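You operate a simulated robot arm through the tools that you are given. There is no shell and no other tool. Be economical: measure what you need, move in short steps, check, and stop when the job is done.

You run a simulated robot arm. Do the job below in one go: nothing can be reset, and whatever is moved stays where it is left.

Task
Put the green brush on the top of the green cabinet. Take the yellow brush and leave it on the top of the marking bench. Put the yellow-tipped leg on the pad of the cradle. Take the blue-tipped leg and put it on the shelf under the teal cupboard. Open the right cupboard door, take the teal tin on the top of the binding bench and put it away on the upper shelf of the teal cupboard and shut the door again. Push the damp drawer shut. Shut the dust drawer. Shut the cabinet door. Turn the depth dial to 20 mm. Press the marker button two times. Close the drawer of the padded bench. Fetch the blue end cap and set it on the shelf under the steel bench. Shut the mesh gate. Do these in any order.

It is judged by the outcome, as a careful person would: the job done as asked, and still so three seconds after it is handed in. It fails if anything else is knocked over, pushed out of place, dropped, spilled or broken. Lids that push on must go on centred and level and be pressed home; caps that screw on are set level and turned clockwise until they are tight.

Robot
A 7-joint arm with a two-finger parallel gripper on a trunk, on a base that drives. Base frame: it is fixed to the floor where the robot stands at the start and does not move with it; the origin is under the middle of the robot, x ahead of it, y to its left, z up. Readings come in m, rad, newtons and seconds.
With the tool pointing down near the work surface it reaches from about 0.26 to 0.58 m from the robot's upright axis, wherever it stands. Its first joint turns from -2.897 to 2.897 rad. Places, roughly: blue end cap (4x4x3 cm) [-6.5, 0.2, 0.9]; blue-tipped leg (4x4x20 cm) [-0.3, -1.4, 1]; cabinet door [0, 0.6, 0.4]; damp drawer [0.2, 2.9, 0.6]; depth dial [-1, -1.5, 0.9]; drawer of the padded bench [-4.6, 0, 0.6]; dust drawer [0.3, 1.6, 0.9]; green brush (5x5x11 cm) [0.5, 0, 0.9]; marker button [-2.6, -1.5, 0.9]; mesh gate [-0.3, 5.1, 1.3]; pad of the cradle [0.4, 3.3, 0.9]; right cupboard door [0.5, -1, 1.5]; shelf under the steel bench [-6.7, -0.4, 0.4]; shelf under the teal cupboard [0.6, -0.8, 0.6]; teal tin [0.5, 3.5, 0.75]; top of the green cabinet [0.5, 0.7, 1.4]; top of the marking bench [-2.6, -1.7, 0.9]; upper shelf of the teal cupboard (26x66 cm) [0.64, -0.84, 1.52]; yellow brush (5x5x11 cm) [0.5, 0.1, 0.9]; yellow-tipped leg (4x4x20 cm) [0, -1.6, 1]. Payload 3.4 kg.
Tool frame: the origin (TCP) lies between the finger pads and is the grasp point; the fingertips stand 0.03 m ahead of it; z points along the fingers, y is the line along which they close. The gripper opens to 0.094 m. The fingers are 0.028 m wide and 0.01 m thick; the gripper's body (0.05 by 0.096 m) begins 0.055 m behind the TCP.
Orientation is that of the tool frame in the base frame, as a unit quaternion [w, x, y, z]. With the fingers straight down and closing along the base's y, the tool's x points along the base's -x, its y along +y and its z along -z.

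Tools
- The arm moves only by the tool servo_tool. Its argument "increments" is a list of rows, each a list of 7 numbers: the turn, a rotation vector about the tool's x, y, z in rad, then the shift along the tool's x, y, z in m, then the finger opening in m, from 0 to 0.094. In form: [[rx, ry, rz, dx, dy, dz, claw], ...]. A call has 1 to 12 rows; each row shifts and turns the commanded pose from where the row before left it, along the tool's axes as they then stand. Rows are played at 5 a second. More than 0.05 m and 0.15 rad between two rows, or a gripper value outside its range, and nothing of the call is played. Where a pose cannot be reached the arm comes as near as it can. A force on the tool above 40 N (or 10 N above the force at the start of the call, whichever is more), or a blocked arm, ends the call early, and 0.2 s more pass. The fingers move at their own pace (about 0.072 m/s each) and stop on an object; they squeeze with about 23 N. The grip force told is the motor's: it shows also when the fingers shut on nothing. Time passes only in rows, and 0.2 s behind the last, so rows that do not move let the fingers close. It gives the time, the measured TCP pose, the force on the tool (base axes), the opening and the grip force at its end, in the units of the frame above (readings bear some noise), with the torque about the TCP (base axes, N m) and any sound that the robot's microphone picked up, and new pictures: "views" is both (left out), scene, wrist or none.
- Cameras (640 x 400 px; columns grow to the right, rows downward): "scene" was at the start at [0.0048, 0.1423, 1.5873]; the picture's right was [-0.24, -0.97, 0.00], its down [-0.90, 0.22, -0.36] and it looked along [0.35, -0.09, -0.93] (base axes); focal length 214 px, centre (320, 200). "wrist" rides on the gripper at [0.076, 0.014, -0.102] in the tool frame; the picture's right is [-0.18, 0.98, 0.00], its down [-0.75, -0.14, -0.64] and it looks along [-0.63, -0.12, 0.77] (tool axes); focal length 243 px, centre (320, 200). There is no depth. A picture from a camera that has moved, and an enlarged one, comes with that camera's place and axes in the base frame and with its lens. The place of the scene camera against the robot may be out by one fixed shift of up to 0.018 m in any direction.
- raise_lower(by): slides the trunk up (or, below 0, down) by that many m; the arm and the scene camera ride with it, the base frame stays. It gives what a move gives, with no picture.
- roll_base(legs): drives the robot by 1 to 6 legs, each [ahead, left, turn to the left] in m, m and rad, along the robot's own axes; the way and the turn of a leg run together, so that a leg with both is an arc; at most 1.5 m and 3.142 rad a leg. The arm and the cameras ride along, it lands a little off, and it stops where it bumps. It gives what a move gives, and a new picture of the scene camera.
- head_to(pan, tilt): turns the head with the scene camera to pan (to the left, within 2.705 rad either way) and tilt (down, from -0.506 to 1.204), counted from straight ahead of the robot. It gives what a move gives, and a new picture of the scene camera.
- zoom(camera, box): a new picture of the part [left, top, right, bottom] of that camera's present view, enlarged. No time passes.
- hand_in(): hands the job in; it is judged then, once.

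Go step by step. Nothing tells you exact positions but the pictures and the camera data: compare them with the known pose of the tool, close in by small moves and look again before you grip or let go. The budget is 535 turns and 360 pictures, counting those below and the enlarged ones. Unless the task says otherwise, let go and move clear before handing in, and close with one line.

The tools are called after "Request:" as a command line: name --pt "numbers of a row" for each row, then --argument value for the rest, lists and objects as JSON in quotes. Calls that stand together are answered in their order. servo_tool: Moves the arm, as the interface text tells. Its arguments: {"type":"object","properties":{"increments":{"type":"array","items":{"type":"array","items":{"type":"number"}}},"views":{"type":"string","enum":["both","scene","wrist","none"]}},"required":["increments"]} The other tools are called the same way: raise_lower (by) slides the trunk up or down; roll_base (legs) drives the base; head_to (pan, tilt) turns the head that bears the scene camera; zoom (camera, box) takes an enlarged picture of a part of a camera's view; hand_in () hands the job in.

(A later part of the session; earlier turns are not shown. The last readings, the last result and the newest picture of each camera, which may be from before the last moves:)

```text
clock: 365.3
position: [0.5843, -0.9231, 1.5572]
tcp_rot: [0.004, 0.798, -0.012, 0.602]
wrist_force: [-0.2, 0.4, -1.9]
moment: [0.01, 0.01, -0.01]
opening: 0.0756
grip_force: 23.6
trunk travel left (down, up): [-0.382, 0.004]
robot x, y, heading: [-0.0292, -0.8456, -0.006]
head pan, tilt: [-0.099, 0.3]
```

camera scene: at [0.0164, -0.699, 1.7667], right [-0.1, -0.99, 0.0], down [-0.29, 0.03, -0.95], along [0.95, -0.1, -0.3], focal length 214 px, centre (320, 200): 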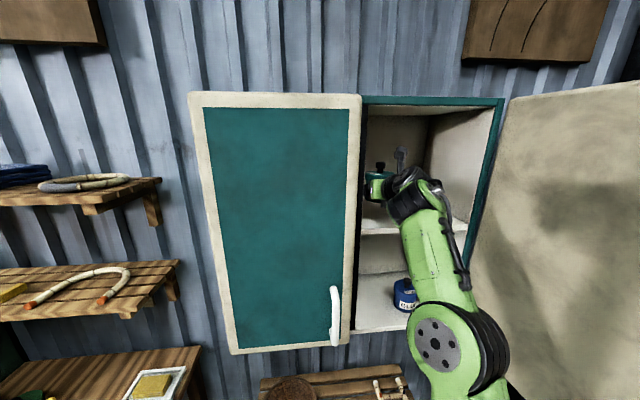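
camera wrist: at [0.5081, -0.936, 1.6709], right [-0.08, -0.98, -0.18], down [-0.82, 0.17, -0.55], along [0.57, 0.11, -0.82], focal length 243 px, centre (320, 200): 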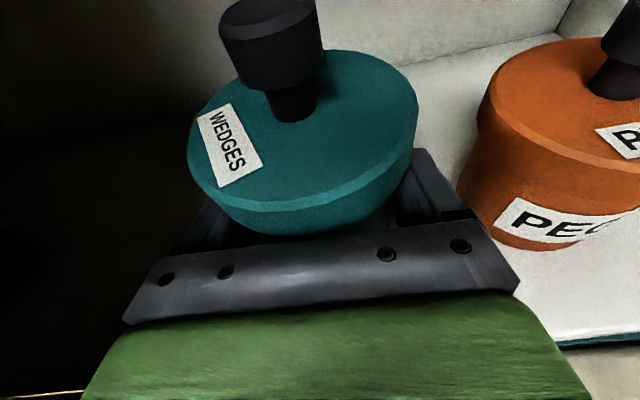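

Request:
servo_tool --pt "0 0 0 -0.003 0 0.0008 0.0" --pt "0 0 0 -0.003 0 0.0008 0.0" --pt "0 0 0 -0.002 0 0.0005 0.0" --pt "0 0 0 0 0 0 0.0" --views "none"

Request:
servo_tool --pt "0 0 0 -0.003 0 0.0008 0.0" --pt "0 0 0 0 0 0 0.0" --views "none"

```text
clock: 366.3
position: [0.586, -0.9235, 1.5488]
tcp_rot: [0.005, 0.798, -0.012, 0.602]
wrist_force: [0.2, -0.3, -3.1]
moment: [-0.03, 0.01, 0.01]
opening: 0.0755
grip_force: 23.0
trunk travel left (down, up): [-0.382, 0.004]
robot x, y, heading: [-0.0291, -0.8442, -0.006]
head pan, tilt: [-0.099, 0.3]
```

```text
clock: 366.9
position: [0.5848, -0.9231, 1.5456]
tcp_rot: [0.004, 0.799, -0.012, 0.601]
wrist_force: [0.2, 0.7, -3.4]
moment: [0.03, -0.02, 0.01]
opening: 0.0756
grip_force: 23.2
trunk travel left (down, up): [-0.382, 0.004]
robot x, y, heading: [-0.0293, -0.8451, -0.003]
head pan, tilt: [-0.099, 0.3]
```

Request:
servo_tool --pt "0 0 0 -0.003 0 0.0008 0.0" --pt "0 0 0 -0.003 0 0.0008 0.0" --pt "0 0 0 0 0 0 0.0" --views "none"

Request:
servo_tool --pt "0 0 0 -0.003 0 0.0008 0.0" --pt "0 0 0 0 0 0 0.0" --views "wrist"

```text
clock: 367.6
position: [0.5842, -0.9241, 1.5472]
tcp_rot: [0.006, 0.793, -0.012, 0.609]
wrist_force: [2.3, -1.8, 6.4]
moment: [-0.14, 0.52, 0.16]
opening: 0.0755
grip_force: 22.7
trunk travel left (down, up): [-0.382, 0.004]
robot x, y, heading: [-0.0292, -0.844, -0.006]
head pan, tilt: [-0.099, 0.3]
stopped in row 3: the force on the tool passed its limit at 42 N (the readings are from after the stop); the commanded pose is now the measured one
```

```text
clock: 368.3
position: [0.5834, -0.9231, 1.5478]
tcp_rot: [0.007, 0.789, -0.012, 0.614]
wrist_force: [2.7, -2.4, 6.4]
moment: [-0.15, 0.46, 0.14]
opening: 0.0753
grip_force: 23.0
trunk travel left (down, up): [-0.382, 0.004]
robot x, y, heading: [-0.0268, -0.8468, -0.005]
head pan, tilt: [-0.099, 0.3]
stopped in row 2: the force on the tool passed its limit at 42 N (the readings are from after the stop); the commanded pose is now the measured one
camera wrist: at [0.5032, -0.9358, 1.648], right [-0.07, -0.98, -0.18], down [-0.8, 0.16, -0.57], along [0.59, 0.11, -0.8], focal length 243 px, centre (320, 200)
```

wrist: 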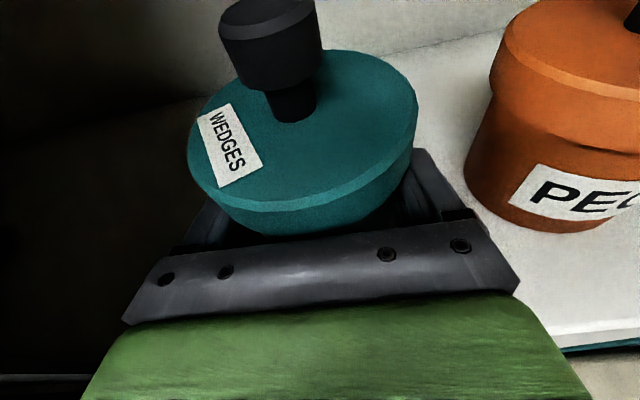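

Request:
servo_tool --pt "0 -0.02 0 0.001 0 0 0.0" --pt "0 0 0 0 0 0 0.08" --pt "0 0 0 0 0 0 0.09" --pt "0 0 0 0 0 0 0.09" --views "wrist"

```text
clock: 369.3
position: [0.5836, -0.9223, 1.5489]
tcp_rot: [0.006, 0.797, -0.012, 0.604]
wrist_force: [-0.6, 1.2, -0.4]
moment: [0.01, 0.03, 0.01]
opening: 0.0902
grip_force: 0.1
trunk travel left (down, up): [-0.382, 0.004]
robot x, y, heading: [-0.0306, -0.8482, -0.004]
head pan, tilt: [-0.099, 0.3]
camera wrist: at [0.5055, -0.9355, 1.6506], right [-0.07, -0.98, -0.18], down [-0.82, 0.16, -0.55], along [0.57, 0.11, -0.81], focal length 243 px, centre (320, 200)
```

wrist: 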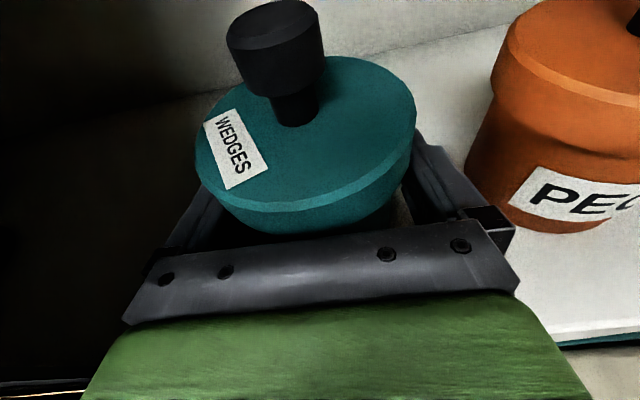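

Request:
roll_base --legs '[[-0.12, 0, 0], [-0.3, 0.1, 0]]'

Request:
zoom --camera "scene" --box '[240, 80, 480, 280]'

```text
clock: 370.2
position: [0.5766, -0.9251, 1.5433]
tcp_rot: [0.007, 0.795, -0.019, 0.607]
wrist_force: [34.4, 2.7, 1.3]
moment: [0.07, 0.25, -2.32]
opening: 0.0923
grip_force: 2.3
trunk travel left (down, up): [-0.382, 0.004]
robot x, y, heading: [-0.0503, -0.8481, -0.006]
head pan, tilt: [-0.099, 0.3]
stopped in leg 1: the force on the tool passed its limit at 110 N (the readings are from after the stop); the commanded pose is now the measured one
camera scene: at [0.0063, -0.6973, 1.7662], right [-0.1, -0.99, 0.0], down [-0.3, 0.03, -0.95], along [0.95, -0.1, -0.3], focal length 214 px, centre (320, 200)
```

scene: 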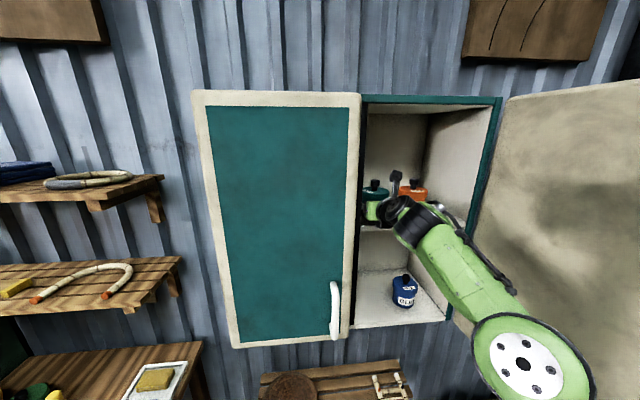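

```text
2.00 times, centred on (360, 180) of scene
camera zoom: at [0.0063, -0.6973, 1.7662], right [-0.1, -0.99, 0.0], down [-0.3, 0.03, -0.95], along [0.95, -0.1, -0.3], focal length 429 px, centre (240, 240)
```

zoom: 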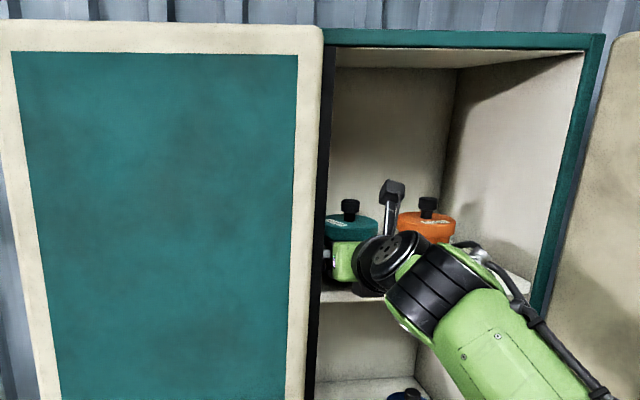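

The left finger catches on the closed left door's edge. I'll narrow the opening a bit and shift right slightly before backing out.

Request:
servo_tool --pt "0 0 0 0.002 0 0.01 0.086" --pt "0 0 0 0 0.004 0 0.085" --pt "0 0 0 0 0.004 0 0.084" --pt "0 0 0 0 0 0 0.084" --views "wrist"

```text
clock: 371.2
position: [0.5734, -0.9338, 1.5496]
tcp_rot: [0.005, 0.792, -0.017, 0.61]
wrist_force: [0.4, -0.2, -1.1]
moment: [0.03, -0.01, 0.0]
opening: 0.084
grip_force: 0.0
trunk travel left (down, up): [-0.382, 0.004]
robot x, y, heading: [-0.0533, -0.8471, -0.003]
head pan, tilt: [-0.099, 0.3]
camera wrist: at [0.4934, -0.9466, 1.6495], right [-0.08, -0.98, -0.19], down [-0.81, 0.18, -0.56], along [0.58, 0.11, -0.81], focal length 243 px, centre (320, 200)
```

wrist: 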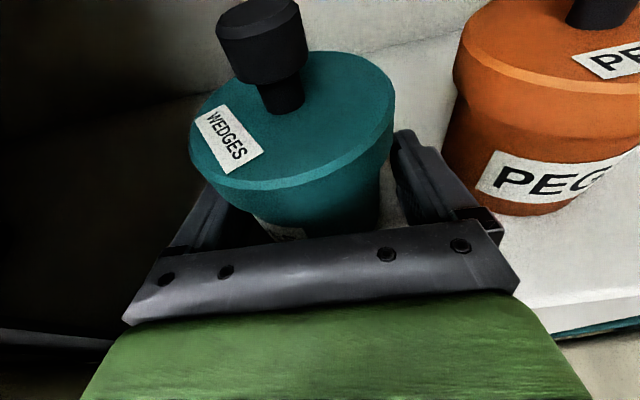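

Request:
roll_base --legs '[[-0.08, 0, 0]]'

Request:
servo_tool --pt "0 0 0 0 0 0 0.084" --views "wrist"

```text
clock: 372.2
position: [0.4927, -0.9328, 1.5499]
tcp_rot: [0.006, 0.792, -0.019, 0.611]
wrist_force: [0.3, 0.0, -0.1]
moment: [-0.01, 0.05, -0.03]
opening: 0.084
grip_force: 0.0
trunk travel left (down, up): [-0.382, 0.004]
robot x, y, heading: [-0.1339, -0.8417, -0.007]
head pan, tilt: [-0.099, 0.3]
camera scene: at [-0.0872, -0.6986, 1.7667], right [-0.1, -0.99, 0.0], down [-0.29, 0.03, -0.96], along [0.95, -0.1, -0.3], focal length 214 px, centre (320, 200)
```

scene: 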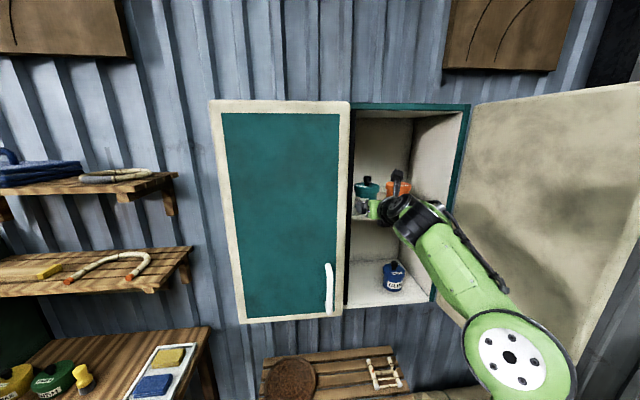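

```text
clock: 372.6
position: [0.4973, -0.9322, 1.5474]
tcp_rot: [0.006, 0.794, -0.018, 0.608]
wrist_force: [0.1, -0.2, -0.2]
moment: [0.0, 0.01, -0.05]
opening: 0.0839
grip_force: 0.1
trunk travel left (down, up): [-0.382, 0.004]
robot x, y, heading: [-0.1317, -0.8446, -0.01]
head pan, tilt: [-0.099, 0.3]
camera wrist: at [0.4178, -0.9461, 1.6485], right [-0.08, -0.98, -0.19], down [-0.81, 0.18, -0.56], along [0.58, 0.11, -0.81], focal length 243 px, centre (320, 200)
```

wrist: 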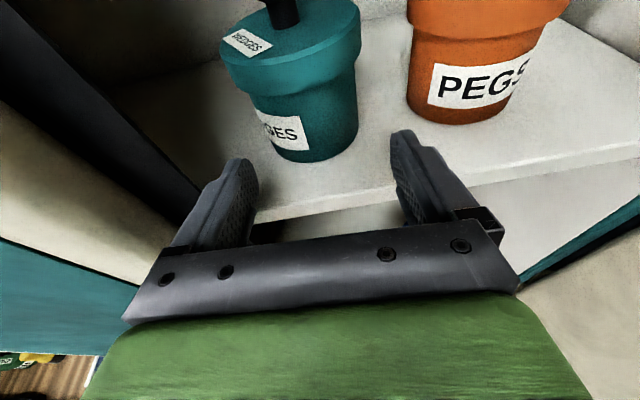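

Tin stands well inside the upper shelf. Backing out to shut the door.

Request:
roll_base --legs '[[-0.35, 0, 0]]'

Request:
servo_tool --pt "0 0.12 0 -0.045 0 0.01 0.06" --pt "0 0.12 0 -0.045 0 0.0 0.06" --pt "0 0 0 -0.045 0.0 0 0.06" --pt "0 0 0 -0.045 0.0 0 0.06" --pt "0 0 0 -0.04 0.0 0 0.06" --pt "0 0 0 0 0 0 0.06" --views "both"

```text
clock: 374.9
position: [0.1527, -0.9339, 1.5481]
tcp_rot: [0.009, 0.793, -0.021, 0.609]
wrist_force: [-1.6, 0.1, 0.4]
moment: [0.0, -0.01, 0.0]
opening: 0.084
grip_force: 0.0
trunk travel left (down, up): [-0.382, 0.004]
robot x, y, heading: [-0.4716, -0.8441, -0.011]
head pan, tilt: [-0.099, 0.3]
camera scene: at [-0.4266, -0.696, 1.7667], right [-0.11, -0.99, 0.0], down [-0.29, 0.03, -0.96], along [0.95, -0.11, -0.3], focal length 214 px, centre (320, 200)
```

scene: 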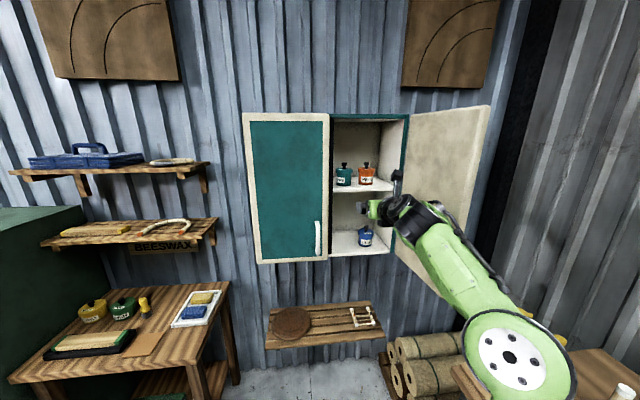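

```text
clock: 376.2
position: [0.1408, -0.9304, 1.328]
tcp_rot: [0.01, 0.713, -0.019, 0.701]
wrist_force: [0.5, 0.4, 0.3]
moment: [-0.02, -0.01, -0.01]
opening: 0.06
grip_force: 0.1
trunk travel left (down, up): [-0.382, 0.004]
robot x, y, heading: [-0.4738, -0.8441, -0.011]
head pan, tilt: [-0.099, 0.3]
camera scene: at [-0.427, -0.6958, 1.7667], right [-0.11, -0.99, 0.0], down [-0.29, 0.03, -0.96], along [0.95, -0.11, -0.3], focal length 214 px, centre (320, 200)
camera wrist: at [0.039, -0.942, 1.4077], right [-0.04, -0.98, -0.2], down [-0.65, 0.18, -0.74], along [0.76, 0.1, -0.64], focal length 243 px, centre (320, 200)
```

scene: 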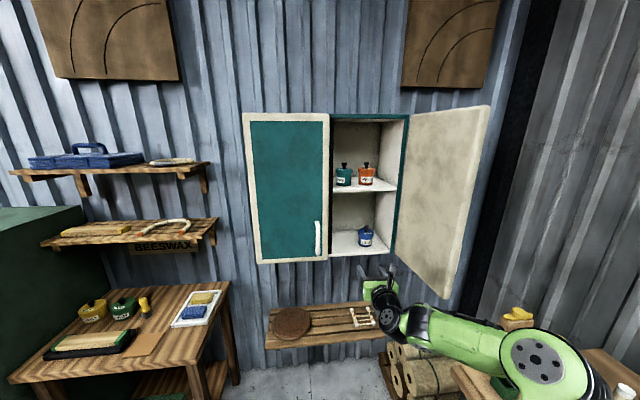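
wrist: 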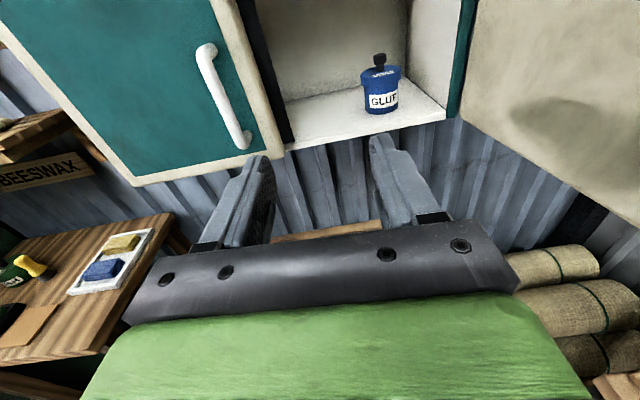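

Request:
roll_base --legs '[[-0.12, -0.08, 0.01]]'

Request:
servo_tool --pt "0 0 0 0.03 0.035 0 0.0" --pt "0 0 0 0.03 0.035 0 0.0" --pt "0 0 0 0.03 0.035 0 0.0" --pt "0 0 0 0 0.045 0 0.0" --pt "0 0 0 0 0.045 0 0.0" --pt "0 0 0 0 0.045 0 0.0" --pt "0 0 0 0 0.045 0 0.0" --pt "0 0 0 0 0.045 0 0.0" --pt "0 0 0 0 0.0 0 0.0" --views "both"

```text
clock: 377.6
position: [0.0191, -1.0057, 1.3283]
tcp_rot: [0.007, 0.714, -0.017, 0.7]
wrist_force: [-0.6, -1.3, -0.2]
moment: [-0.02, 0.0, 0.03]
opening: 0.0603
grip_force: 0.0
trunk travel left (down, up): [-0.382, 0.004]
robot x, y, heading: [-0.5921, -0.9205, -0.006]
head pan, tilt: [-0.099, 0.3]
camera scene: at [-0.5496, -0.7752, 1.7667], right [-0.1, -0.99, 0.0], down [-0.29, 0.03, -0.96], along [0.95, -0.1, -0.3], focal length 214 px, centre (320, 200)
```

scene: 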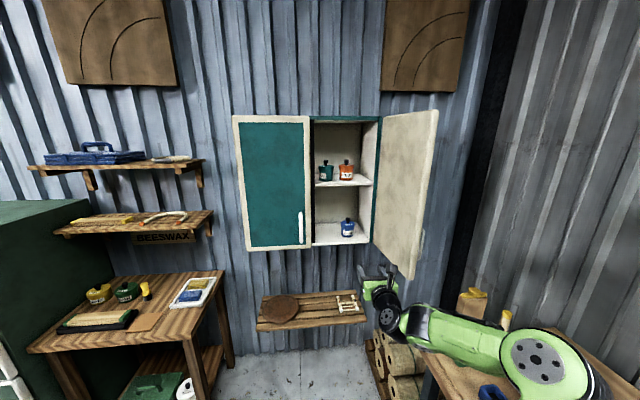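

```text
clock: 379.6
position: [0.008, -1.3379, 1.4143]
tcp_rot: [0.007, 0.714, -0.017, 0.7]
wrist_force: [-0.7, 0.0, 0.1]
moment: [-0.02, 0.03, -0.01]
opening: 0.0001
grip_force: 22.8
trunk travel left (down, up): [-0.382, 0.004]
robot x, y, heading: [-0.5942, -0.9235, -0.004]
head pan, tilt: [-0.099, 0.3]
camera scene: at [-0.5506, -0.7743, 1.7667], right [-0.1, -0.99, 0.0], down [-0.29, 0.03, -0.96], along [0.95, -0.1, -0.29], focal length 214 px, centre (320, 200)
camera wrist: at [-0.0933, -1.3502, 1.4932], right [-0.04, -0.98, -0.2], down [-0.65, 0.17, -0.74], along [0.76, 0.1, -0.64], focal length 243 px, centre (320, 200)
```

scene: 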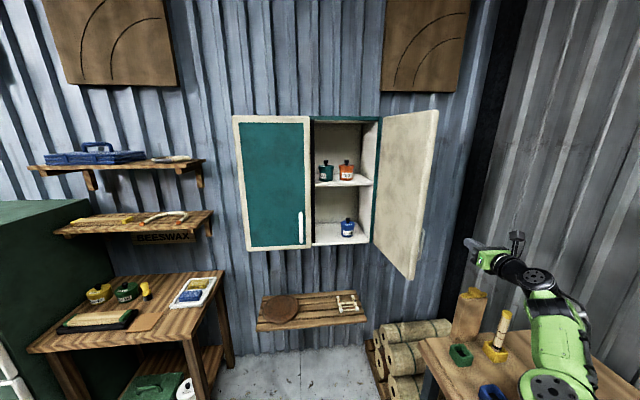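
wrist: 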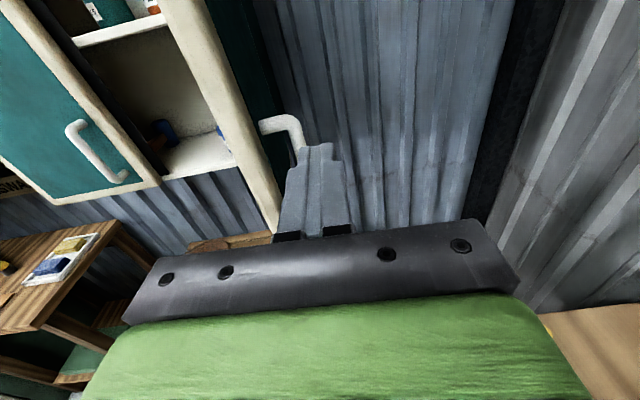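

Request:
roll_base --legs '[[0.23, 0, 0]]'

Request:
servo_tool --pt "0 0 0 0 -0.025 0 0.0" --pt "0 0 0 0 -0.025 0 0.0" --pt "0 0 0 0 -0.025 0 0.0" --pt "0 0 0 0 -0.025 0 0.0" --pt "0 0 0 0 -0.025 0 0.0" --pt "0 0 0 0 -0.025 0 0.0" --pt "0 0 0 0 -0.025 0 0.0" --pt "0 0 0 0 -0.025 0 0.0" --pt "0 0 0 0 -0.025 0 0.0" --views "both"

```text
clock: 381.3
position: [0.2391, -1.341, 1.412]
tcp_rot: [0.008, 0.714, -0.018, 0.7]
wrist_force: [0.4, 0.5, -1.0]
moment: [0.05, 0.04, -0.01]
opening: 0.0
grip_force: 22.9
trunk travel left (down, up): [-0.382, 0.004]
robot x, y, heading: [-0.3614, -0.9231, -0.009]
head pan, tilt: [-0.099, 0.3]
camera scene: at [-0.3183, -0.7763, 1.7667], right [-0.11, -0.99, 0.0], down [-0.29, 0.03, -0.96], along [0.95, -0.1, -0.3], focal length 214 px, centre (320, 200)
```

scene: 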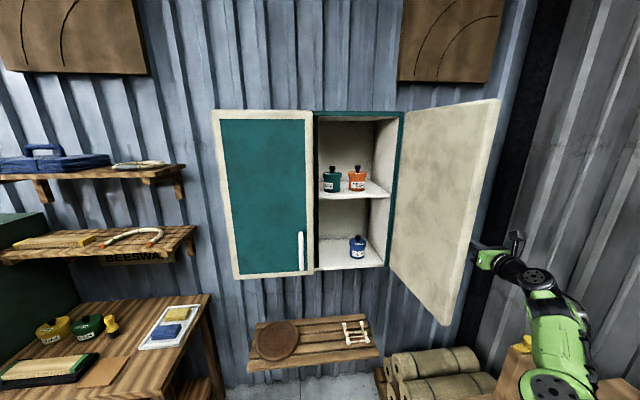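

```text
clock: 383.3
position: [0.2454, -1.1146, 1.4159]
tcp_rot: [0.008, 0.713, -0.018, 0.701]
wrist_force: [-0.3, 0.8, -0.4]
moment: [0.01, 0.0, 0.0]
opening: 0.0
grip_force: 23.0
trunk travel left (down, up): [-0.382, 0.004]
robot x, y, heading: [-0.3633, -0.9246, -0.008]
head pan, tilt: [-0.099, 0.3]
camera scene: at [-0.3186, -0.7752, 1.7666], right [-0.11, -0.99, 0.0], down [-0.29, 0.03, -0.96], along [0.95, -0.1, -0.3], focal length 214 px, centre (320, 200)
camera wrist: at [0.1448, -1.1261, 1.4952], right [-0.04, -0.98, -0.2], down [-0.65, 0.18, -0.74], along [0.76, 0.1, -0.64], focal length 243 px, centre (320, 200)
```

scene: 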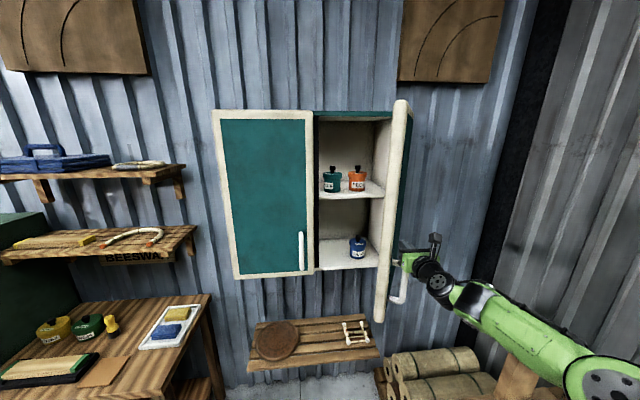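
wrist: 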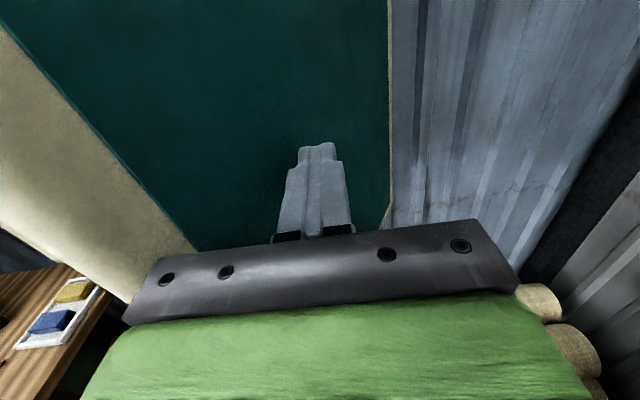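

Request:
servo_tool --pt "0 0 0 0 -0.025 0.006 0.0" --pt "0 0 0 0 -0.025 0.008 0.0" --pt "0 0 0 0 -0.025 0.01 0.0" --pt "0 0 0 0 -0.022 0.012 0.0" --pt "0 0 0 0 -0.02 0.015 0.0" --pt "0 0 0 0 -0.015 0.02 0.0" --pt "0 0 0 0 -0.01 0.02 0.0" --pt "0 0 0 0 -0.005 0.02 0.0" --views "both"

```text
clock: 385.1
position: [0.3642, -0.9731, 1.4152]
tcp_rot: [0.009, 0.714, -0.018, 0.7]
wrist_force: [-0.2, 0.1, -0.2]
moment: [-0.01, 0.03, 0.0]
opening: 0.0
grip_force: 23.3
trunk travel left (down, up): [-0.382, 0.004]
robot x, y, heading: [-0.3634, -0.9235, -0.008]
head pan, tilt: [-0.099, 0.3]
camera scene: at [-0.3175, -0.7758, 1.7666], right [-0.11, -0.99, 0.0], down [-0.29, 0.03, -0.95], along [0.95, -0.1, -0.3], focal length 214 px, centre (320, 200)
camera wrist: at [0.2629, -0.9851, 1.4941], right [-0.04, -0.98, -0.2], down [-0.65, 0.18, -0.74], along [0.76, 0.1, -0.65], focal length 243 px, centre (320, 200)
```

scene: 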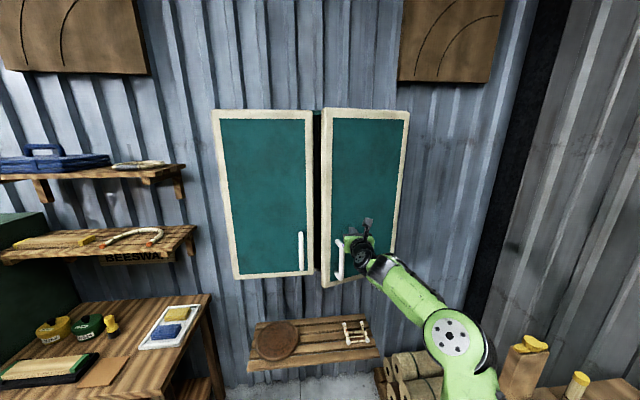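
wrist: 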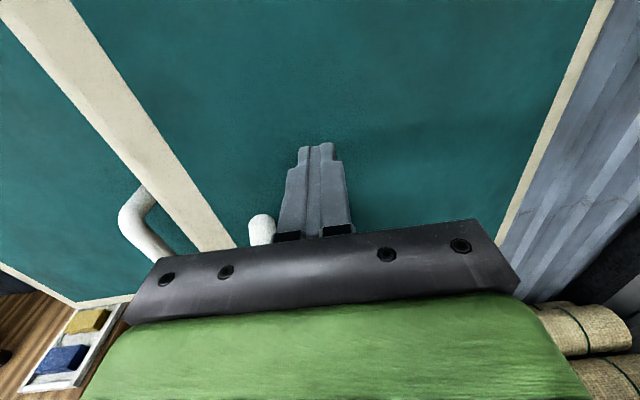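

Nearly shut; pushing it home by driving forward gently.

Request:
roll_base --legs '[[0.05, 0.0, 0]]'

Request:
servo_tool --pt "0 0 0 0 0 0.012 0.0" --pt "0 0 0 0 0 0.012 0.0" --pt "0 0 0 0 0 0.012 0.0" --pt "0 0 0 0 0 0.012 0.0" --views "scene"

```text
clock: 386.1
position: [0.4104, -0.9731, 1.4155]
tcp_rot: [0.009, 0.713, -0.018, 0.701]
wrist_force: [-0.1, -0.1, -0.7]
moment: [-0.01, 0.01, 0.0]
opening: 0.0
grip_force: 22.6
trunk travel left (down, up): [-0.382, 0.004]
robot x, y, heading: [-0.3128, -0.9252, -0.006]
head pan, tilt: [-0.099, 0.3]
camera scene: at [-0.2712, -0.7761, 1.7667], right [-0.11, -0.99, 0.0], down [-0.29, 0.03, -0.96], along [0.95, -0.1, -0.3], focal length 214 px, centre (320, 200)
```

scene: 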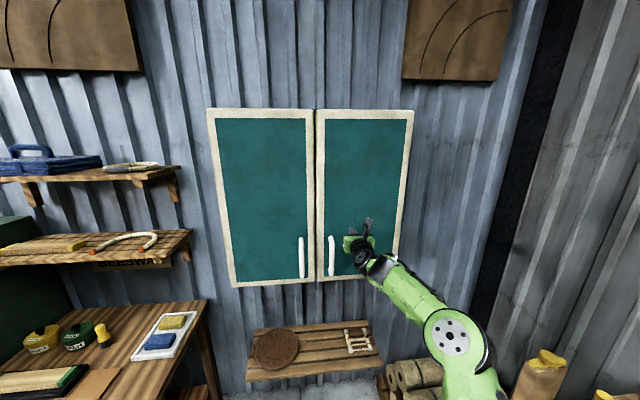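

```text
clock: 387.0
position: [0.441, -0.9744, 1.4147]
tcp_rot: [0.009, 0.717, -0.017, 0.697]
wrist_force: [-42.4, 2.2, -4.5]
moment: [-0.12, -0.38, 0.25]
opening: 0.0
grip_force: 22.9
trunk travel left (down, up): [-0.382, 0.004]
robot x, y, heading: [-0.3124, -0.9221, -0.008]
head pan, tilt: [-0.099, 0.3]
stopped in row 4: the force on the tool passed its limit at 51 N (the readings are from after the stop); the commanded pose is now the measured one
camera scene: at [-0.2861, -0.776, 1.7669], right [-0.11, -0.99, 0.0], down [-0.29, 0.03, -0.96], along [0.95, -0.1, -0.29], focal length 214 px, centre (320, 200)
```

scene: 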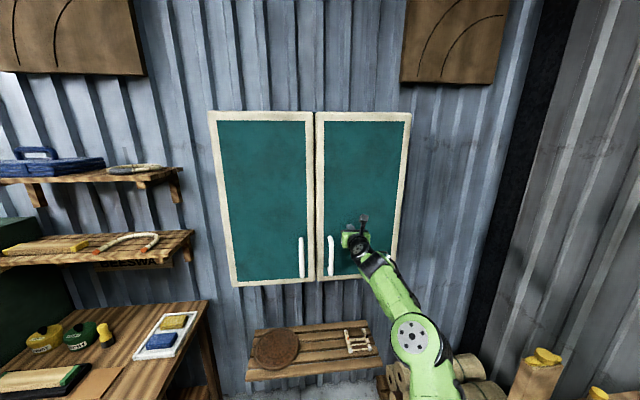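

Cupboard is shut. Now the joining bench: look at the legs and dial.

Request:
roll_base --legs '[[-0.35, 0.15, 0]]'

Request:
head_to --pan -1.3 --tilt 0.7

Request:
zoom --camera "scene" --box '[80, 80, 400, 280]'

```text
clock: 389.4
position: [0.1042, -0.8255, 1.408]
tcp_rot: [0.007, 0.72, -0.015, 0.694]
wrist_force: [-0.4, 0.2, 0.8]
moment: [-0.02, 0.01, 0.0]
opening: 0.0
grip_force: 23.4
trunk travel left (down, up): [-0.382, 0.004]
robot x, y, heading: [-0.6643, -0.7738, -0.006]
head pan, tilt: [-0.099, 0.3]
camera scene: at [-0.6208, -0.6273, 1.7667], right [-0.1, -0.99, 0.0], down [-0.29, 0.03, -0.96], along [0.95, -0.1, -0.3], focal length 214 px, centre (320, 200)
```

scene: 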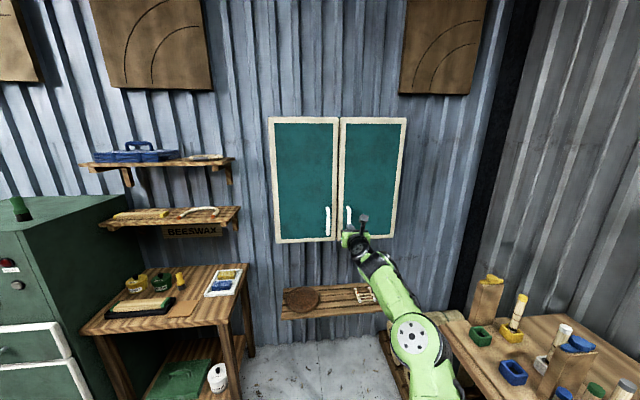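

```text
clock: 390.8
position: [0.1043, -0.8251, 1.4086]
tcp_rot: [0.008, 0.719, -0.017, 0.695]
wrist_force: [-1.1, -0.1, -0.6]
moment: [-0.01, 0.02, 0.01]
opening: 0.0001
grip_force: 22.7
trunk travel left (down, up): [-0.382, 0.004]
robot x, y, heading: [-0.6624, -0.7735, -0.009]
head pan, tilt: [-1.3, 0.7]
camera scene: at [-0.6908, -0.6998, 1.7306], right [-0.96, -0.26, 0.0], down [-0.17, 0.62, -0.77], along [0.2, -0.74, -0.64], focal length 214 px, centre (320, 200)
```

scene: 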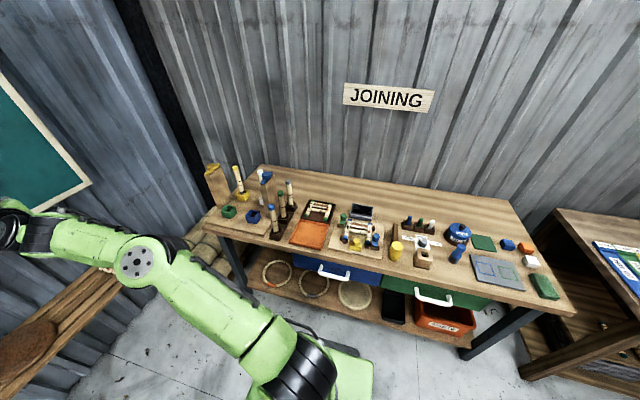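

```text
2.00 times, centred on (240, 180) of scene
camera zoom: at [-0.6908, -0.6998, 1.7306], right [-0.96, -0.26, 0.0], down [-0.17, 0.62, -0.77], along [0.2, -0.74, -0.64], focal length 429 px, centre (480, 240)
```

zoom: 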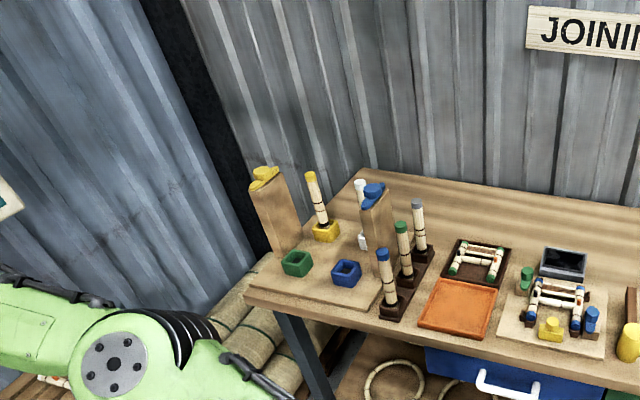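

The blue-tipped leg stands in the dark rack near (−0.28, −1.36); the yellow one in a yellow socket near (0.03, −1.58). Turn to face the bench.

Request:
roll_base --legs '[[0.05, 0.12, 0], [0, 0, -1.562], [0, 0.3, 0]]'

Request:
head_to --pan 0.0 --tilt 0.7

Request:
zoom --camera "scene" --box '[140, 100, 460, 300]'

```text
clock: 397.5
position: [-0.3544, -1.4236, 1.4088]
tcp_rot: [-0.495, -0.499, 0.518, -0.487]
wrist_force: [0.6, -0.1, -0.3]
moment: [0.01, 0.02, 0.01]
opening: 0.0
grip_force: 23.4
trunk travel left (down, up): [-0.382, 0.004]
robot x, y, heading: [-0.3088, -0.6597, -1.57]
head pan, tilt: [-1.3, 0.7]
camera scene: at [-0.2292, -0.6138, 1.7306], right [-0.27, 0.96, 0.0], down [0.62, 0.17, -0.77], along [-0.74, -0.21, -0.64], focal length 214 px, centre (320, 200)
```

scene: 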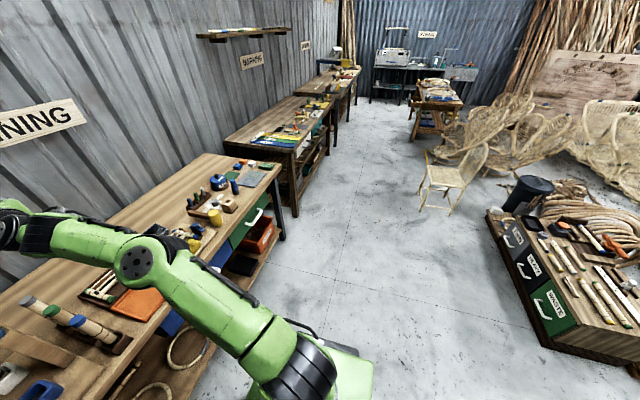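

```text
clock: 399.0
position: [-0.3559, -1.4245, 1.4086]
tcp_rot: [-0.495, -0.499, 0.519, -0.487]
wrist_force: [-0.2, -0.6, -0.1]
moment: [-0.01, -0.01, -0.01]
opening: 0.0
grip_force: 22.9
trunk travel left (down, up): [-0.382, 0.004]
robot x, y, heading: [-0.311, -0.6538, -1.574]
head pan, tilt: [0.0, 0.7]
camera scene: at [-0.1479, -0.6759, 1.7306], right [-1.0, 0.0, 0.0], down [0.0, 0.64, -0.76], along [0.0, -0.76, -0.64], focal length 214 px, centre (320, 200)
```

scene: 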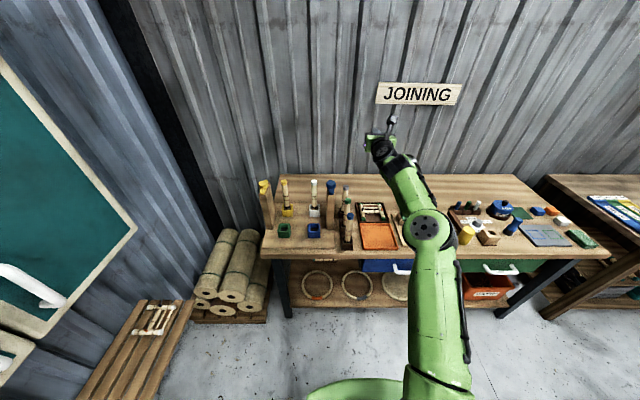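

```text
2.00 times, centred on (300, 200) of scene
camera zoom: at [-0.1479, -0.6759, 1.7306], right [-1.0, 0.0, 0.0], down [0.0, 0.64, -0.76], along [0.0, -0.76, -0.64], focal length 429 px, centre (360, 200)
```

zoom: 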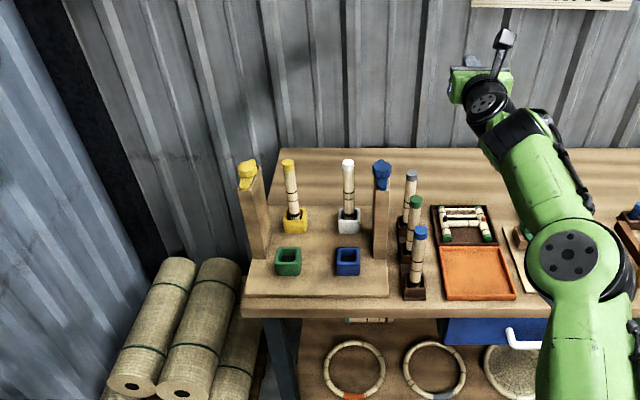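

Request:
roll_base --legs '[[-0.27, 0.075, 0.003]]'

Request:
raise_lower --by -0.375

Request:
servo_tool --pt "0 0.025 0 0 0 0 0.06" --pt "0 0 0 0 0 0 0.06" --views "wrist"

```text
clock: 400.9
position: [-0.2813, -1.1563, 1.4081]
tcp_rot: [-0.494, -0.499, 0.518, -0.488]
wrist_force: [-0.4, 0.3, 1.0]
moment: [0.03, 0.02, 0.0]
opening: 0.0002
grip_force: 22.8
trunk travel left (down, up): [-0.382, 0.004]
robot x, y, heading: [-0.2368, -0.3881, -1.566]
head pan, tilt: [0.0, 0.7]
camera scene: at [-0.0747, -0.4086, 1.7306], right [-1.0, 0.0, 0.0], down [0.0, 0.64, -0.77], along [0.0, -0.77, -0.64], focal length 214 px, centre (320, 200)
```

scene: 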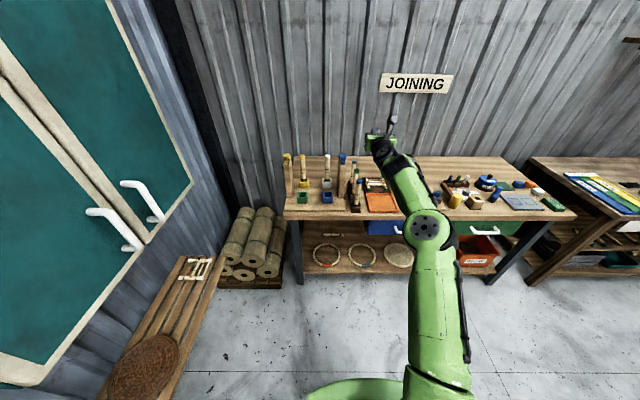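

```text
clock: 404.6
position: [-0.2822, -1.1579, 1.0346]
tcp_rot: [-0.494, -0.5, 0.518, -0.488]
wrist_force: [-0.2, 0.1, -0.1]
moment: [0.04, -0.01, -0.02]
opening: 0.0
grip_force: 23.0
trunk travel left (down, up): [-0.007, 0.379]
robot x, y, heading: [-0.2408, -0.3844, -1.567]
head pan, tilt: [0.0, 0.7]
```

```text
clock: 405.2
position: [-0.2829, -1.1572, 1.0337]
tcp_rot: [-0.501, -0.494, 0.511, -0.494]
wrist_force: [0.6, -0.6, 0.7]
moment: [0.01, 0.05, 0.02]
opening: 0.0599
grip_force: 0.1
trunk travel left (down, up): [-0.007, 0.379]
robot x, y, heading: [-0.235, -0.3896, -1.57]
head pan, tilt: [0.0, 0.7]
camera wrist: at [-0.2947, -1.0551, 1.1117], right [-0.98, 0.03, -0.2], down [0.17, 0.65, -0.75], along [0.11, -0.76, -0.64], focal length 243 px, centre (320, 200)
```

wrist: 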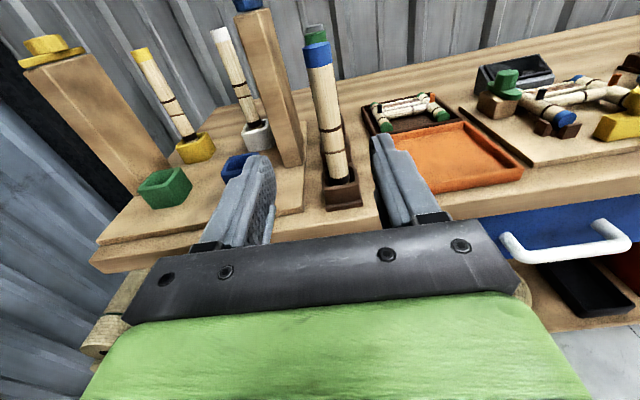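

Request:
roll_base --legs '[[0.1, 0, 0]]'

Request:
servo_tool --pt "0 0 0 -0.03 0 0.0 0.06" --pt "0 0 0 0 0 0.04 0.06" --pt "0 0 0 0 0 0 0.06" --views "wrist"

```text
clock: 406.3
position: [-0.2842, -1.2568, 1.0339]
tcp_rot: [-0.502, -0.492, 0.513, -0.492]
wrist_force: [0.1, -0.6, 0.2]
moment: [-0.02, 0.01, -0.03]
opening: 0.0601
grip_force: 0.0
trunk travel left (down, up): [-0.007, 0.379]
robot x, y, heading: [-0.2351, -0.4864, -1.572]
head pan, tilt: [0.0, 0.7]
camera scene: at [-0.0747, -0.5088, 1.356], right [-1.0, 0.0, 0.0], down [0.0, 0.64, -0.76], along [0.0, -0.76, -0.64], focal length 214 px, centre (320, 200)
```

scene: 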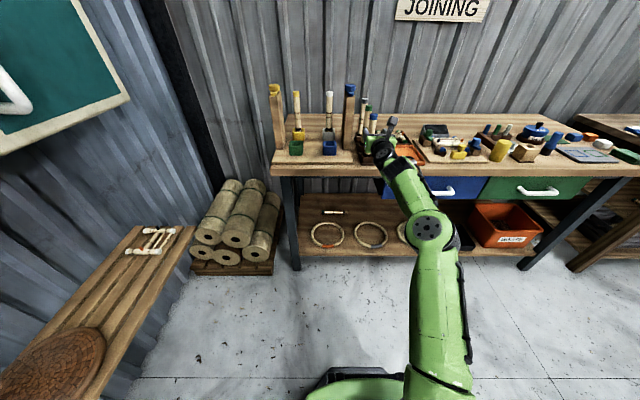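

```text
clock: 407.1
position: [-0.2842, -1.2784, 1.0015]
tcp_rot: [-0.502, -0.493, 0.513, -0.492]
wrist_force: [0.0, 0.4, -0.4]
moment: [-0.05, 0.0, -0.01]
opening: 0.0601
grip_force: 0.0
out of reach, approached as far as the arm can: row 2
trunk travel left (down, up): [-0.007, 0.379]
robot x, y, heading: [-0.2331, -0.4874, -1.568]
head pan, tilt: [0.0, 0.7]
camera wrist: at [-0.2951, -1.1771, 1.0803], right [-0.98, 0.03, -0.19], down [0.17, 0.65, -0.74], along [0.1, -0.76, -0.64], focal length 243 px, centre (320, 200)
```

wrist: 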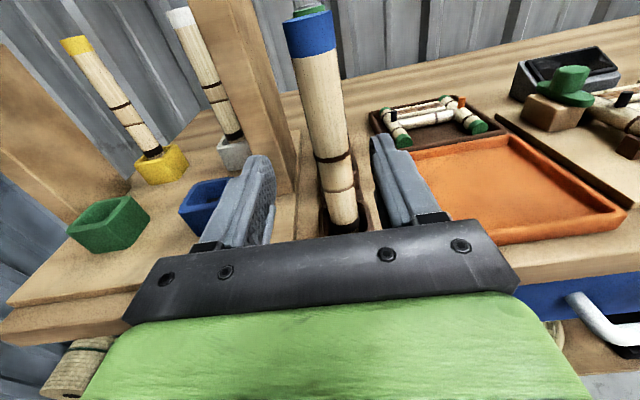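

Request:
servo_tool --pt "0 0 0 0 0.006 -0.02 0.06" --pt "0 0 0 0 0 0 0.06" --views "none"

Request:
roll_base --legs '[[0.07, 0, 0]]'

Request:
servo_tool --pt "0 0 0 0 0 0 0.06" --views "wrist"

```text
clock: 407.7
position: [-0.2887, -1.2598, 1.0015]
tcp_rot: [-0.502, -0.492, 0.513, -0.493]
wrist_force: [-0.2, 0.8, -0.1]
moment: [-0.01, 0.02, 0.01]
opening: 0.06
grip_force: 0.1
trunk travel left (down, up): [-0.007, 0.379]
robot x, y, heading: [-0.239, -0.4906, -1.571]
head pan, tilt: [0.0, 0.7]
```

```text
clock: 408.7
position: [-0.2866, -1.3298, 1.0023]
tcp_rot: [-0.501, -0.493, 0.513, -0.493]
wrist_force: [-0.4, 0.3, 0.5]
moment: [0.0, 0.0, -0.01]
opening: 0.06
grip_force: 0.0
trunk travel left (down, up): [-0.007, 0.379]
robot x, y, heading: [-0.2402, -0.552, -1.567]
head pan, tilt: [0.0, 0.7]
camera scene: at [-0.0745, -0.5782, 1.356], right [-1.0, 0.0, 0.0], down [0.0, 0.64, -0.76], along [0.0, -0.76, -0.64], focal length 214 px, centre (320, 200)
```

scene: 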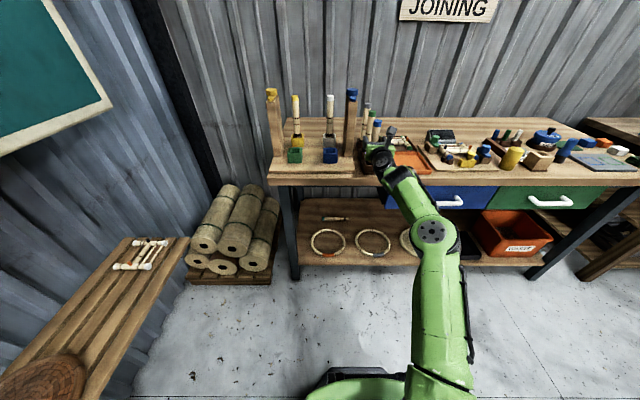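

```text
clock: 409.1
position: [-0.287, -1.329, 1.002]
tcp_rot: [-0.501, -0.493, 0.512, -0.493]
wrist_force: [-0.4, 0.2, -0.1]
moment: [0.01, -0.02, 0.02]
opening: 0.06
grip_force: 0.1
trunk travel left (down, up): [-0.007, 0.379]
robot x, y, heading: [-0.2333, -0.5592, -1.567]
head pan, tilt: [0.0, 0.7]
camera wrist: at [-0.2989, -1.2266, 1.0803], right [-0.98, 0.03, -0.2], down [0.17, 0.65, -0.74], along [0.11, -0.76, -0.64], focal length 243 px, centre (320, 200)
```

wrist: 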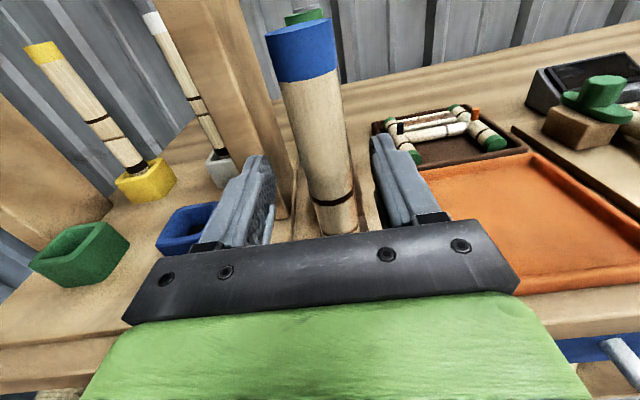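

Request:
roll_base --legs '[[0.022, 0, 0]]'

Request:
servo_tool --pt "0 0 0 0 0.002 0 0.06" --pt "0 0 0 0 0 0 0.0" --pt "0 0 0 0 0 0 0.0" --pt "0 0 0 0 0 0 0.0" --views "wrist"

```text
clock: 409.9
position: [-0.288, -1.3514, 1.0003]
tcp_rot: [-0.501, -0.493, 0.513, -0.493]
wrist_force: [0.2, -1.1, -1.1]
moment: [-0.03, 0.03, 0.0]
opening: 0.0601
grip_force: 0.0
trunk travel left (down, up): [-0.007, 0.379]
robot x, y, heading: [-0.2398, -0.5802, -1.568]
head pan, tilt: [0.0, 0.7]
camera scene: at [-0.0745, -0.6, 1.356], right [-1.0, 0.0, 0.0], down [0.0, 0.64, -0.76], along [0.0, -0.76, -0.64], focal length 214 px, centre (320, 200)
```

scene: 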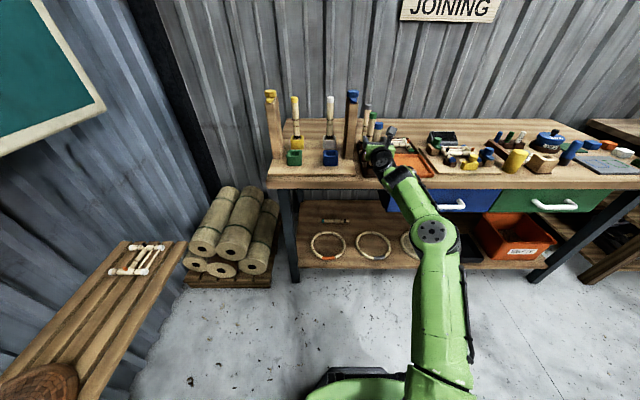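

```text
clock: 410.9
position: [-0.2889, -1.3504, 1.0021]
tcp_rot: [-0.501, -0.493, 0.513, -0.493]
wrist_force: [-0.3, 0.9, -0.4]
moment: [0.03, 0.05, 0.01]
opening: 0.0336
grip_force: 23.2
trunk travel left (down, up): [-0.007, 0.379]
robot x, y, heading: [-0.2355, -0.5785, -1.568]
head pan, tilt: [0.0, 0.7]
camera wrist: at [-0.3012, -1.2486, 1.0798], right [-0.98, 0.03, -0.2], down [0.17, 0.65, -0.74], along [0.1, -0.76, -0.64], focal length 243 px, centre (320, 200)
```

wrist: 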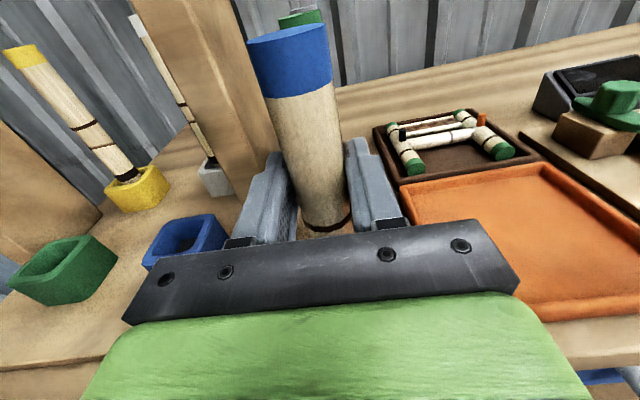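

Request:
raise_lower --by 0.2

Request:
roll_base --legs '[[-0.25, 0, 0]]'

Request:
servo_tool --pt "0 0 0 0 0 0 0.0" --views "wrist"

```text
clock: 413.1
position: [-0.2903, -1.3505, 1.2016]
tcp_rot: [-0.502, -0.493, 0.512, -0.493]
wrist_force: [-0.3, 0.2, -0.1]
moment: [-0.01, -0.05, 0.02]
opening: 0.0335
grip_force: 23.4
trunk travel left (down, up): [-0.207, 0.179]
robot x, y, heading: [-0.2386, -0.5742, -1.562]
head pan, tilt: [0.0, 0.7]
```

```text
clock: 414.9
position: [-0.289, -1.1025, 1.2025]
tcp_rot: [-0.501, -0.493, 0.512, -0.494]
wrist_force: [-0.2, 1.0, -0.1]
moment: [0.0, -0.02, 0.0]
opening: 0.0332
grip_force: 23.2
trunk travel left (down, up): [-0.207, 0.179]
robot x, y, heading: [-0.2367, -0.3301, -1.564]
head pan, tilt: [0.0, 0.7]
camera scene: at [-0.0751, -0.3506, 1.5558], right [-1.0, 0.0, 0.0], down [0.0, 0.64, -0.77], along [0.0, -0.77, -0.64], focal length 214 px, centre (320, 200)
```

scene: 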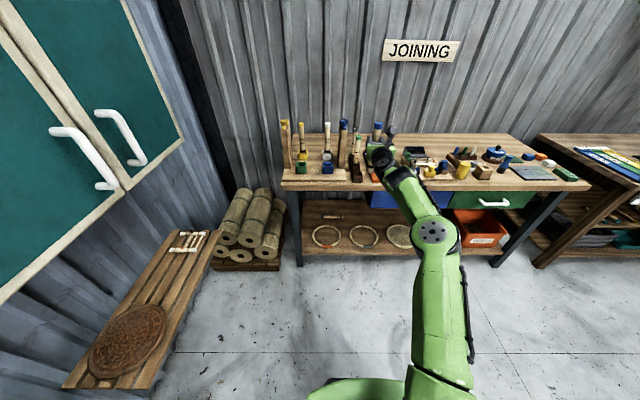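

```text
clock: 415.3
position: [-0.2894, -1.1028, 1.2017]
tcp_rot: [-0.501, -0.494, 0.512, -0.493]
wrist_force: [0.2, 0.5, -0.6]
moment: [-0.01, -0.02, 0.04]
opening: 0.0334
grip_force: 23.6
trunk travel left (down, up): [-0.207, 0.179]
robot x, y, heading: [-0.2402, -0.3301, -1.566]
head pan, tilt: [0.0, 0.7]
camera wrist: at [-0.3015, -1.0015, 1.2795], right [-0.98, 0.03, -0.19], down [0.17, 0.65, -0.74], along [0.1, -0.76, -0.64], focal length 243 px, centre (320, 200)
```

wrist: 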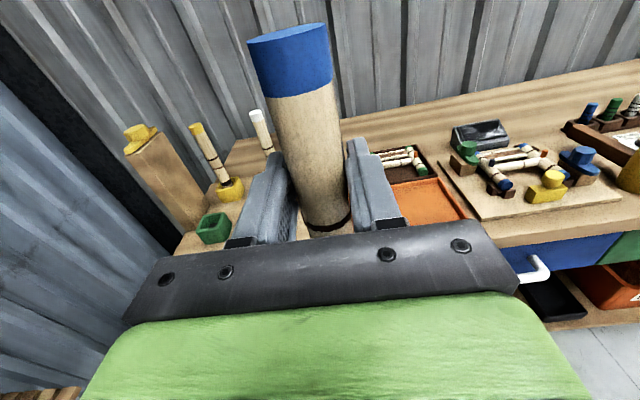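

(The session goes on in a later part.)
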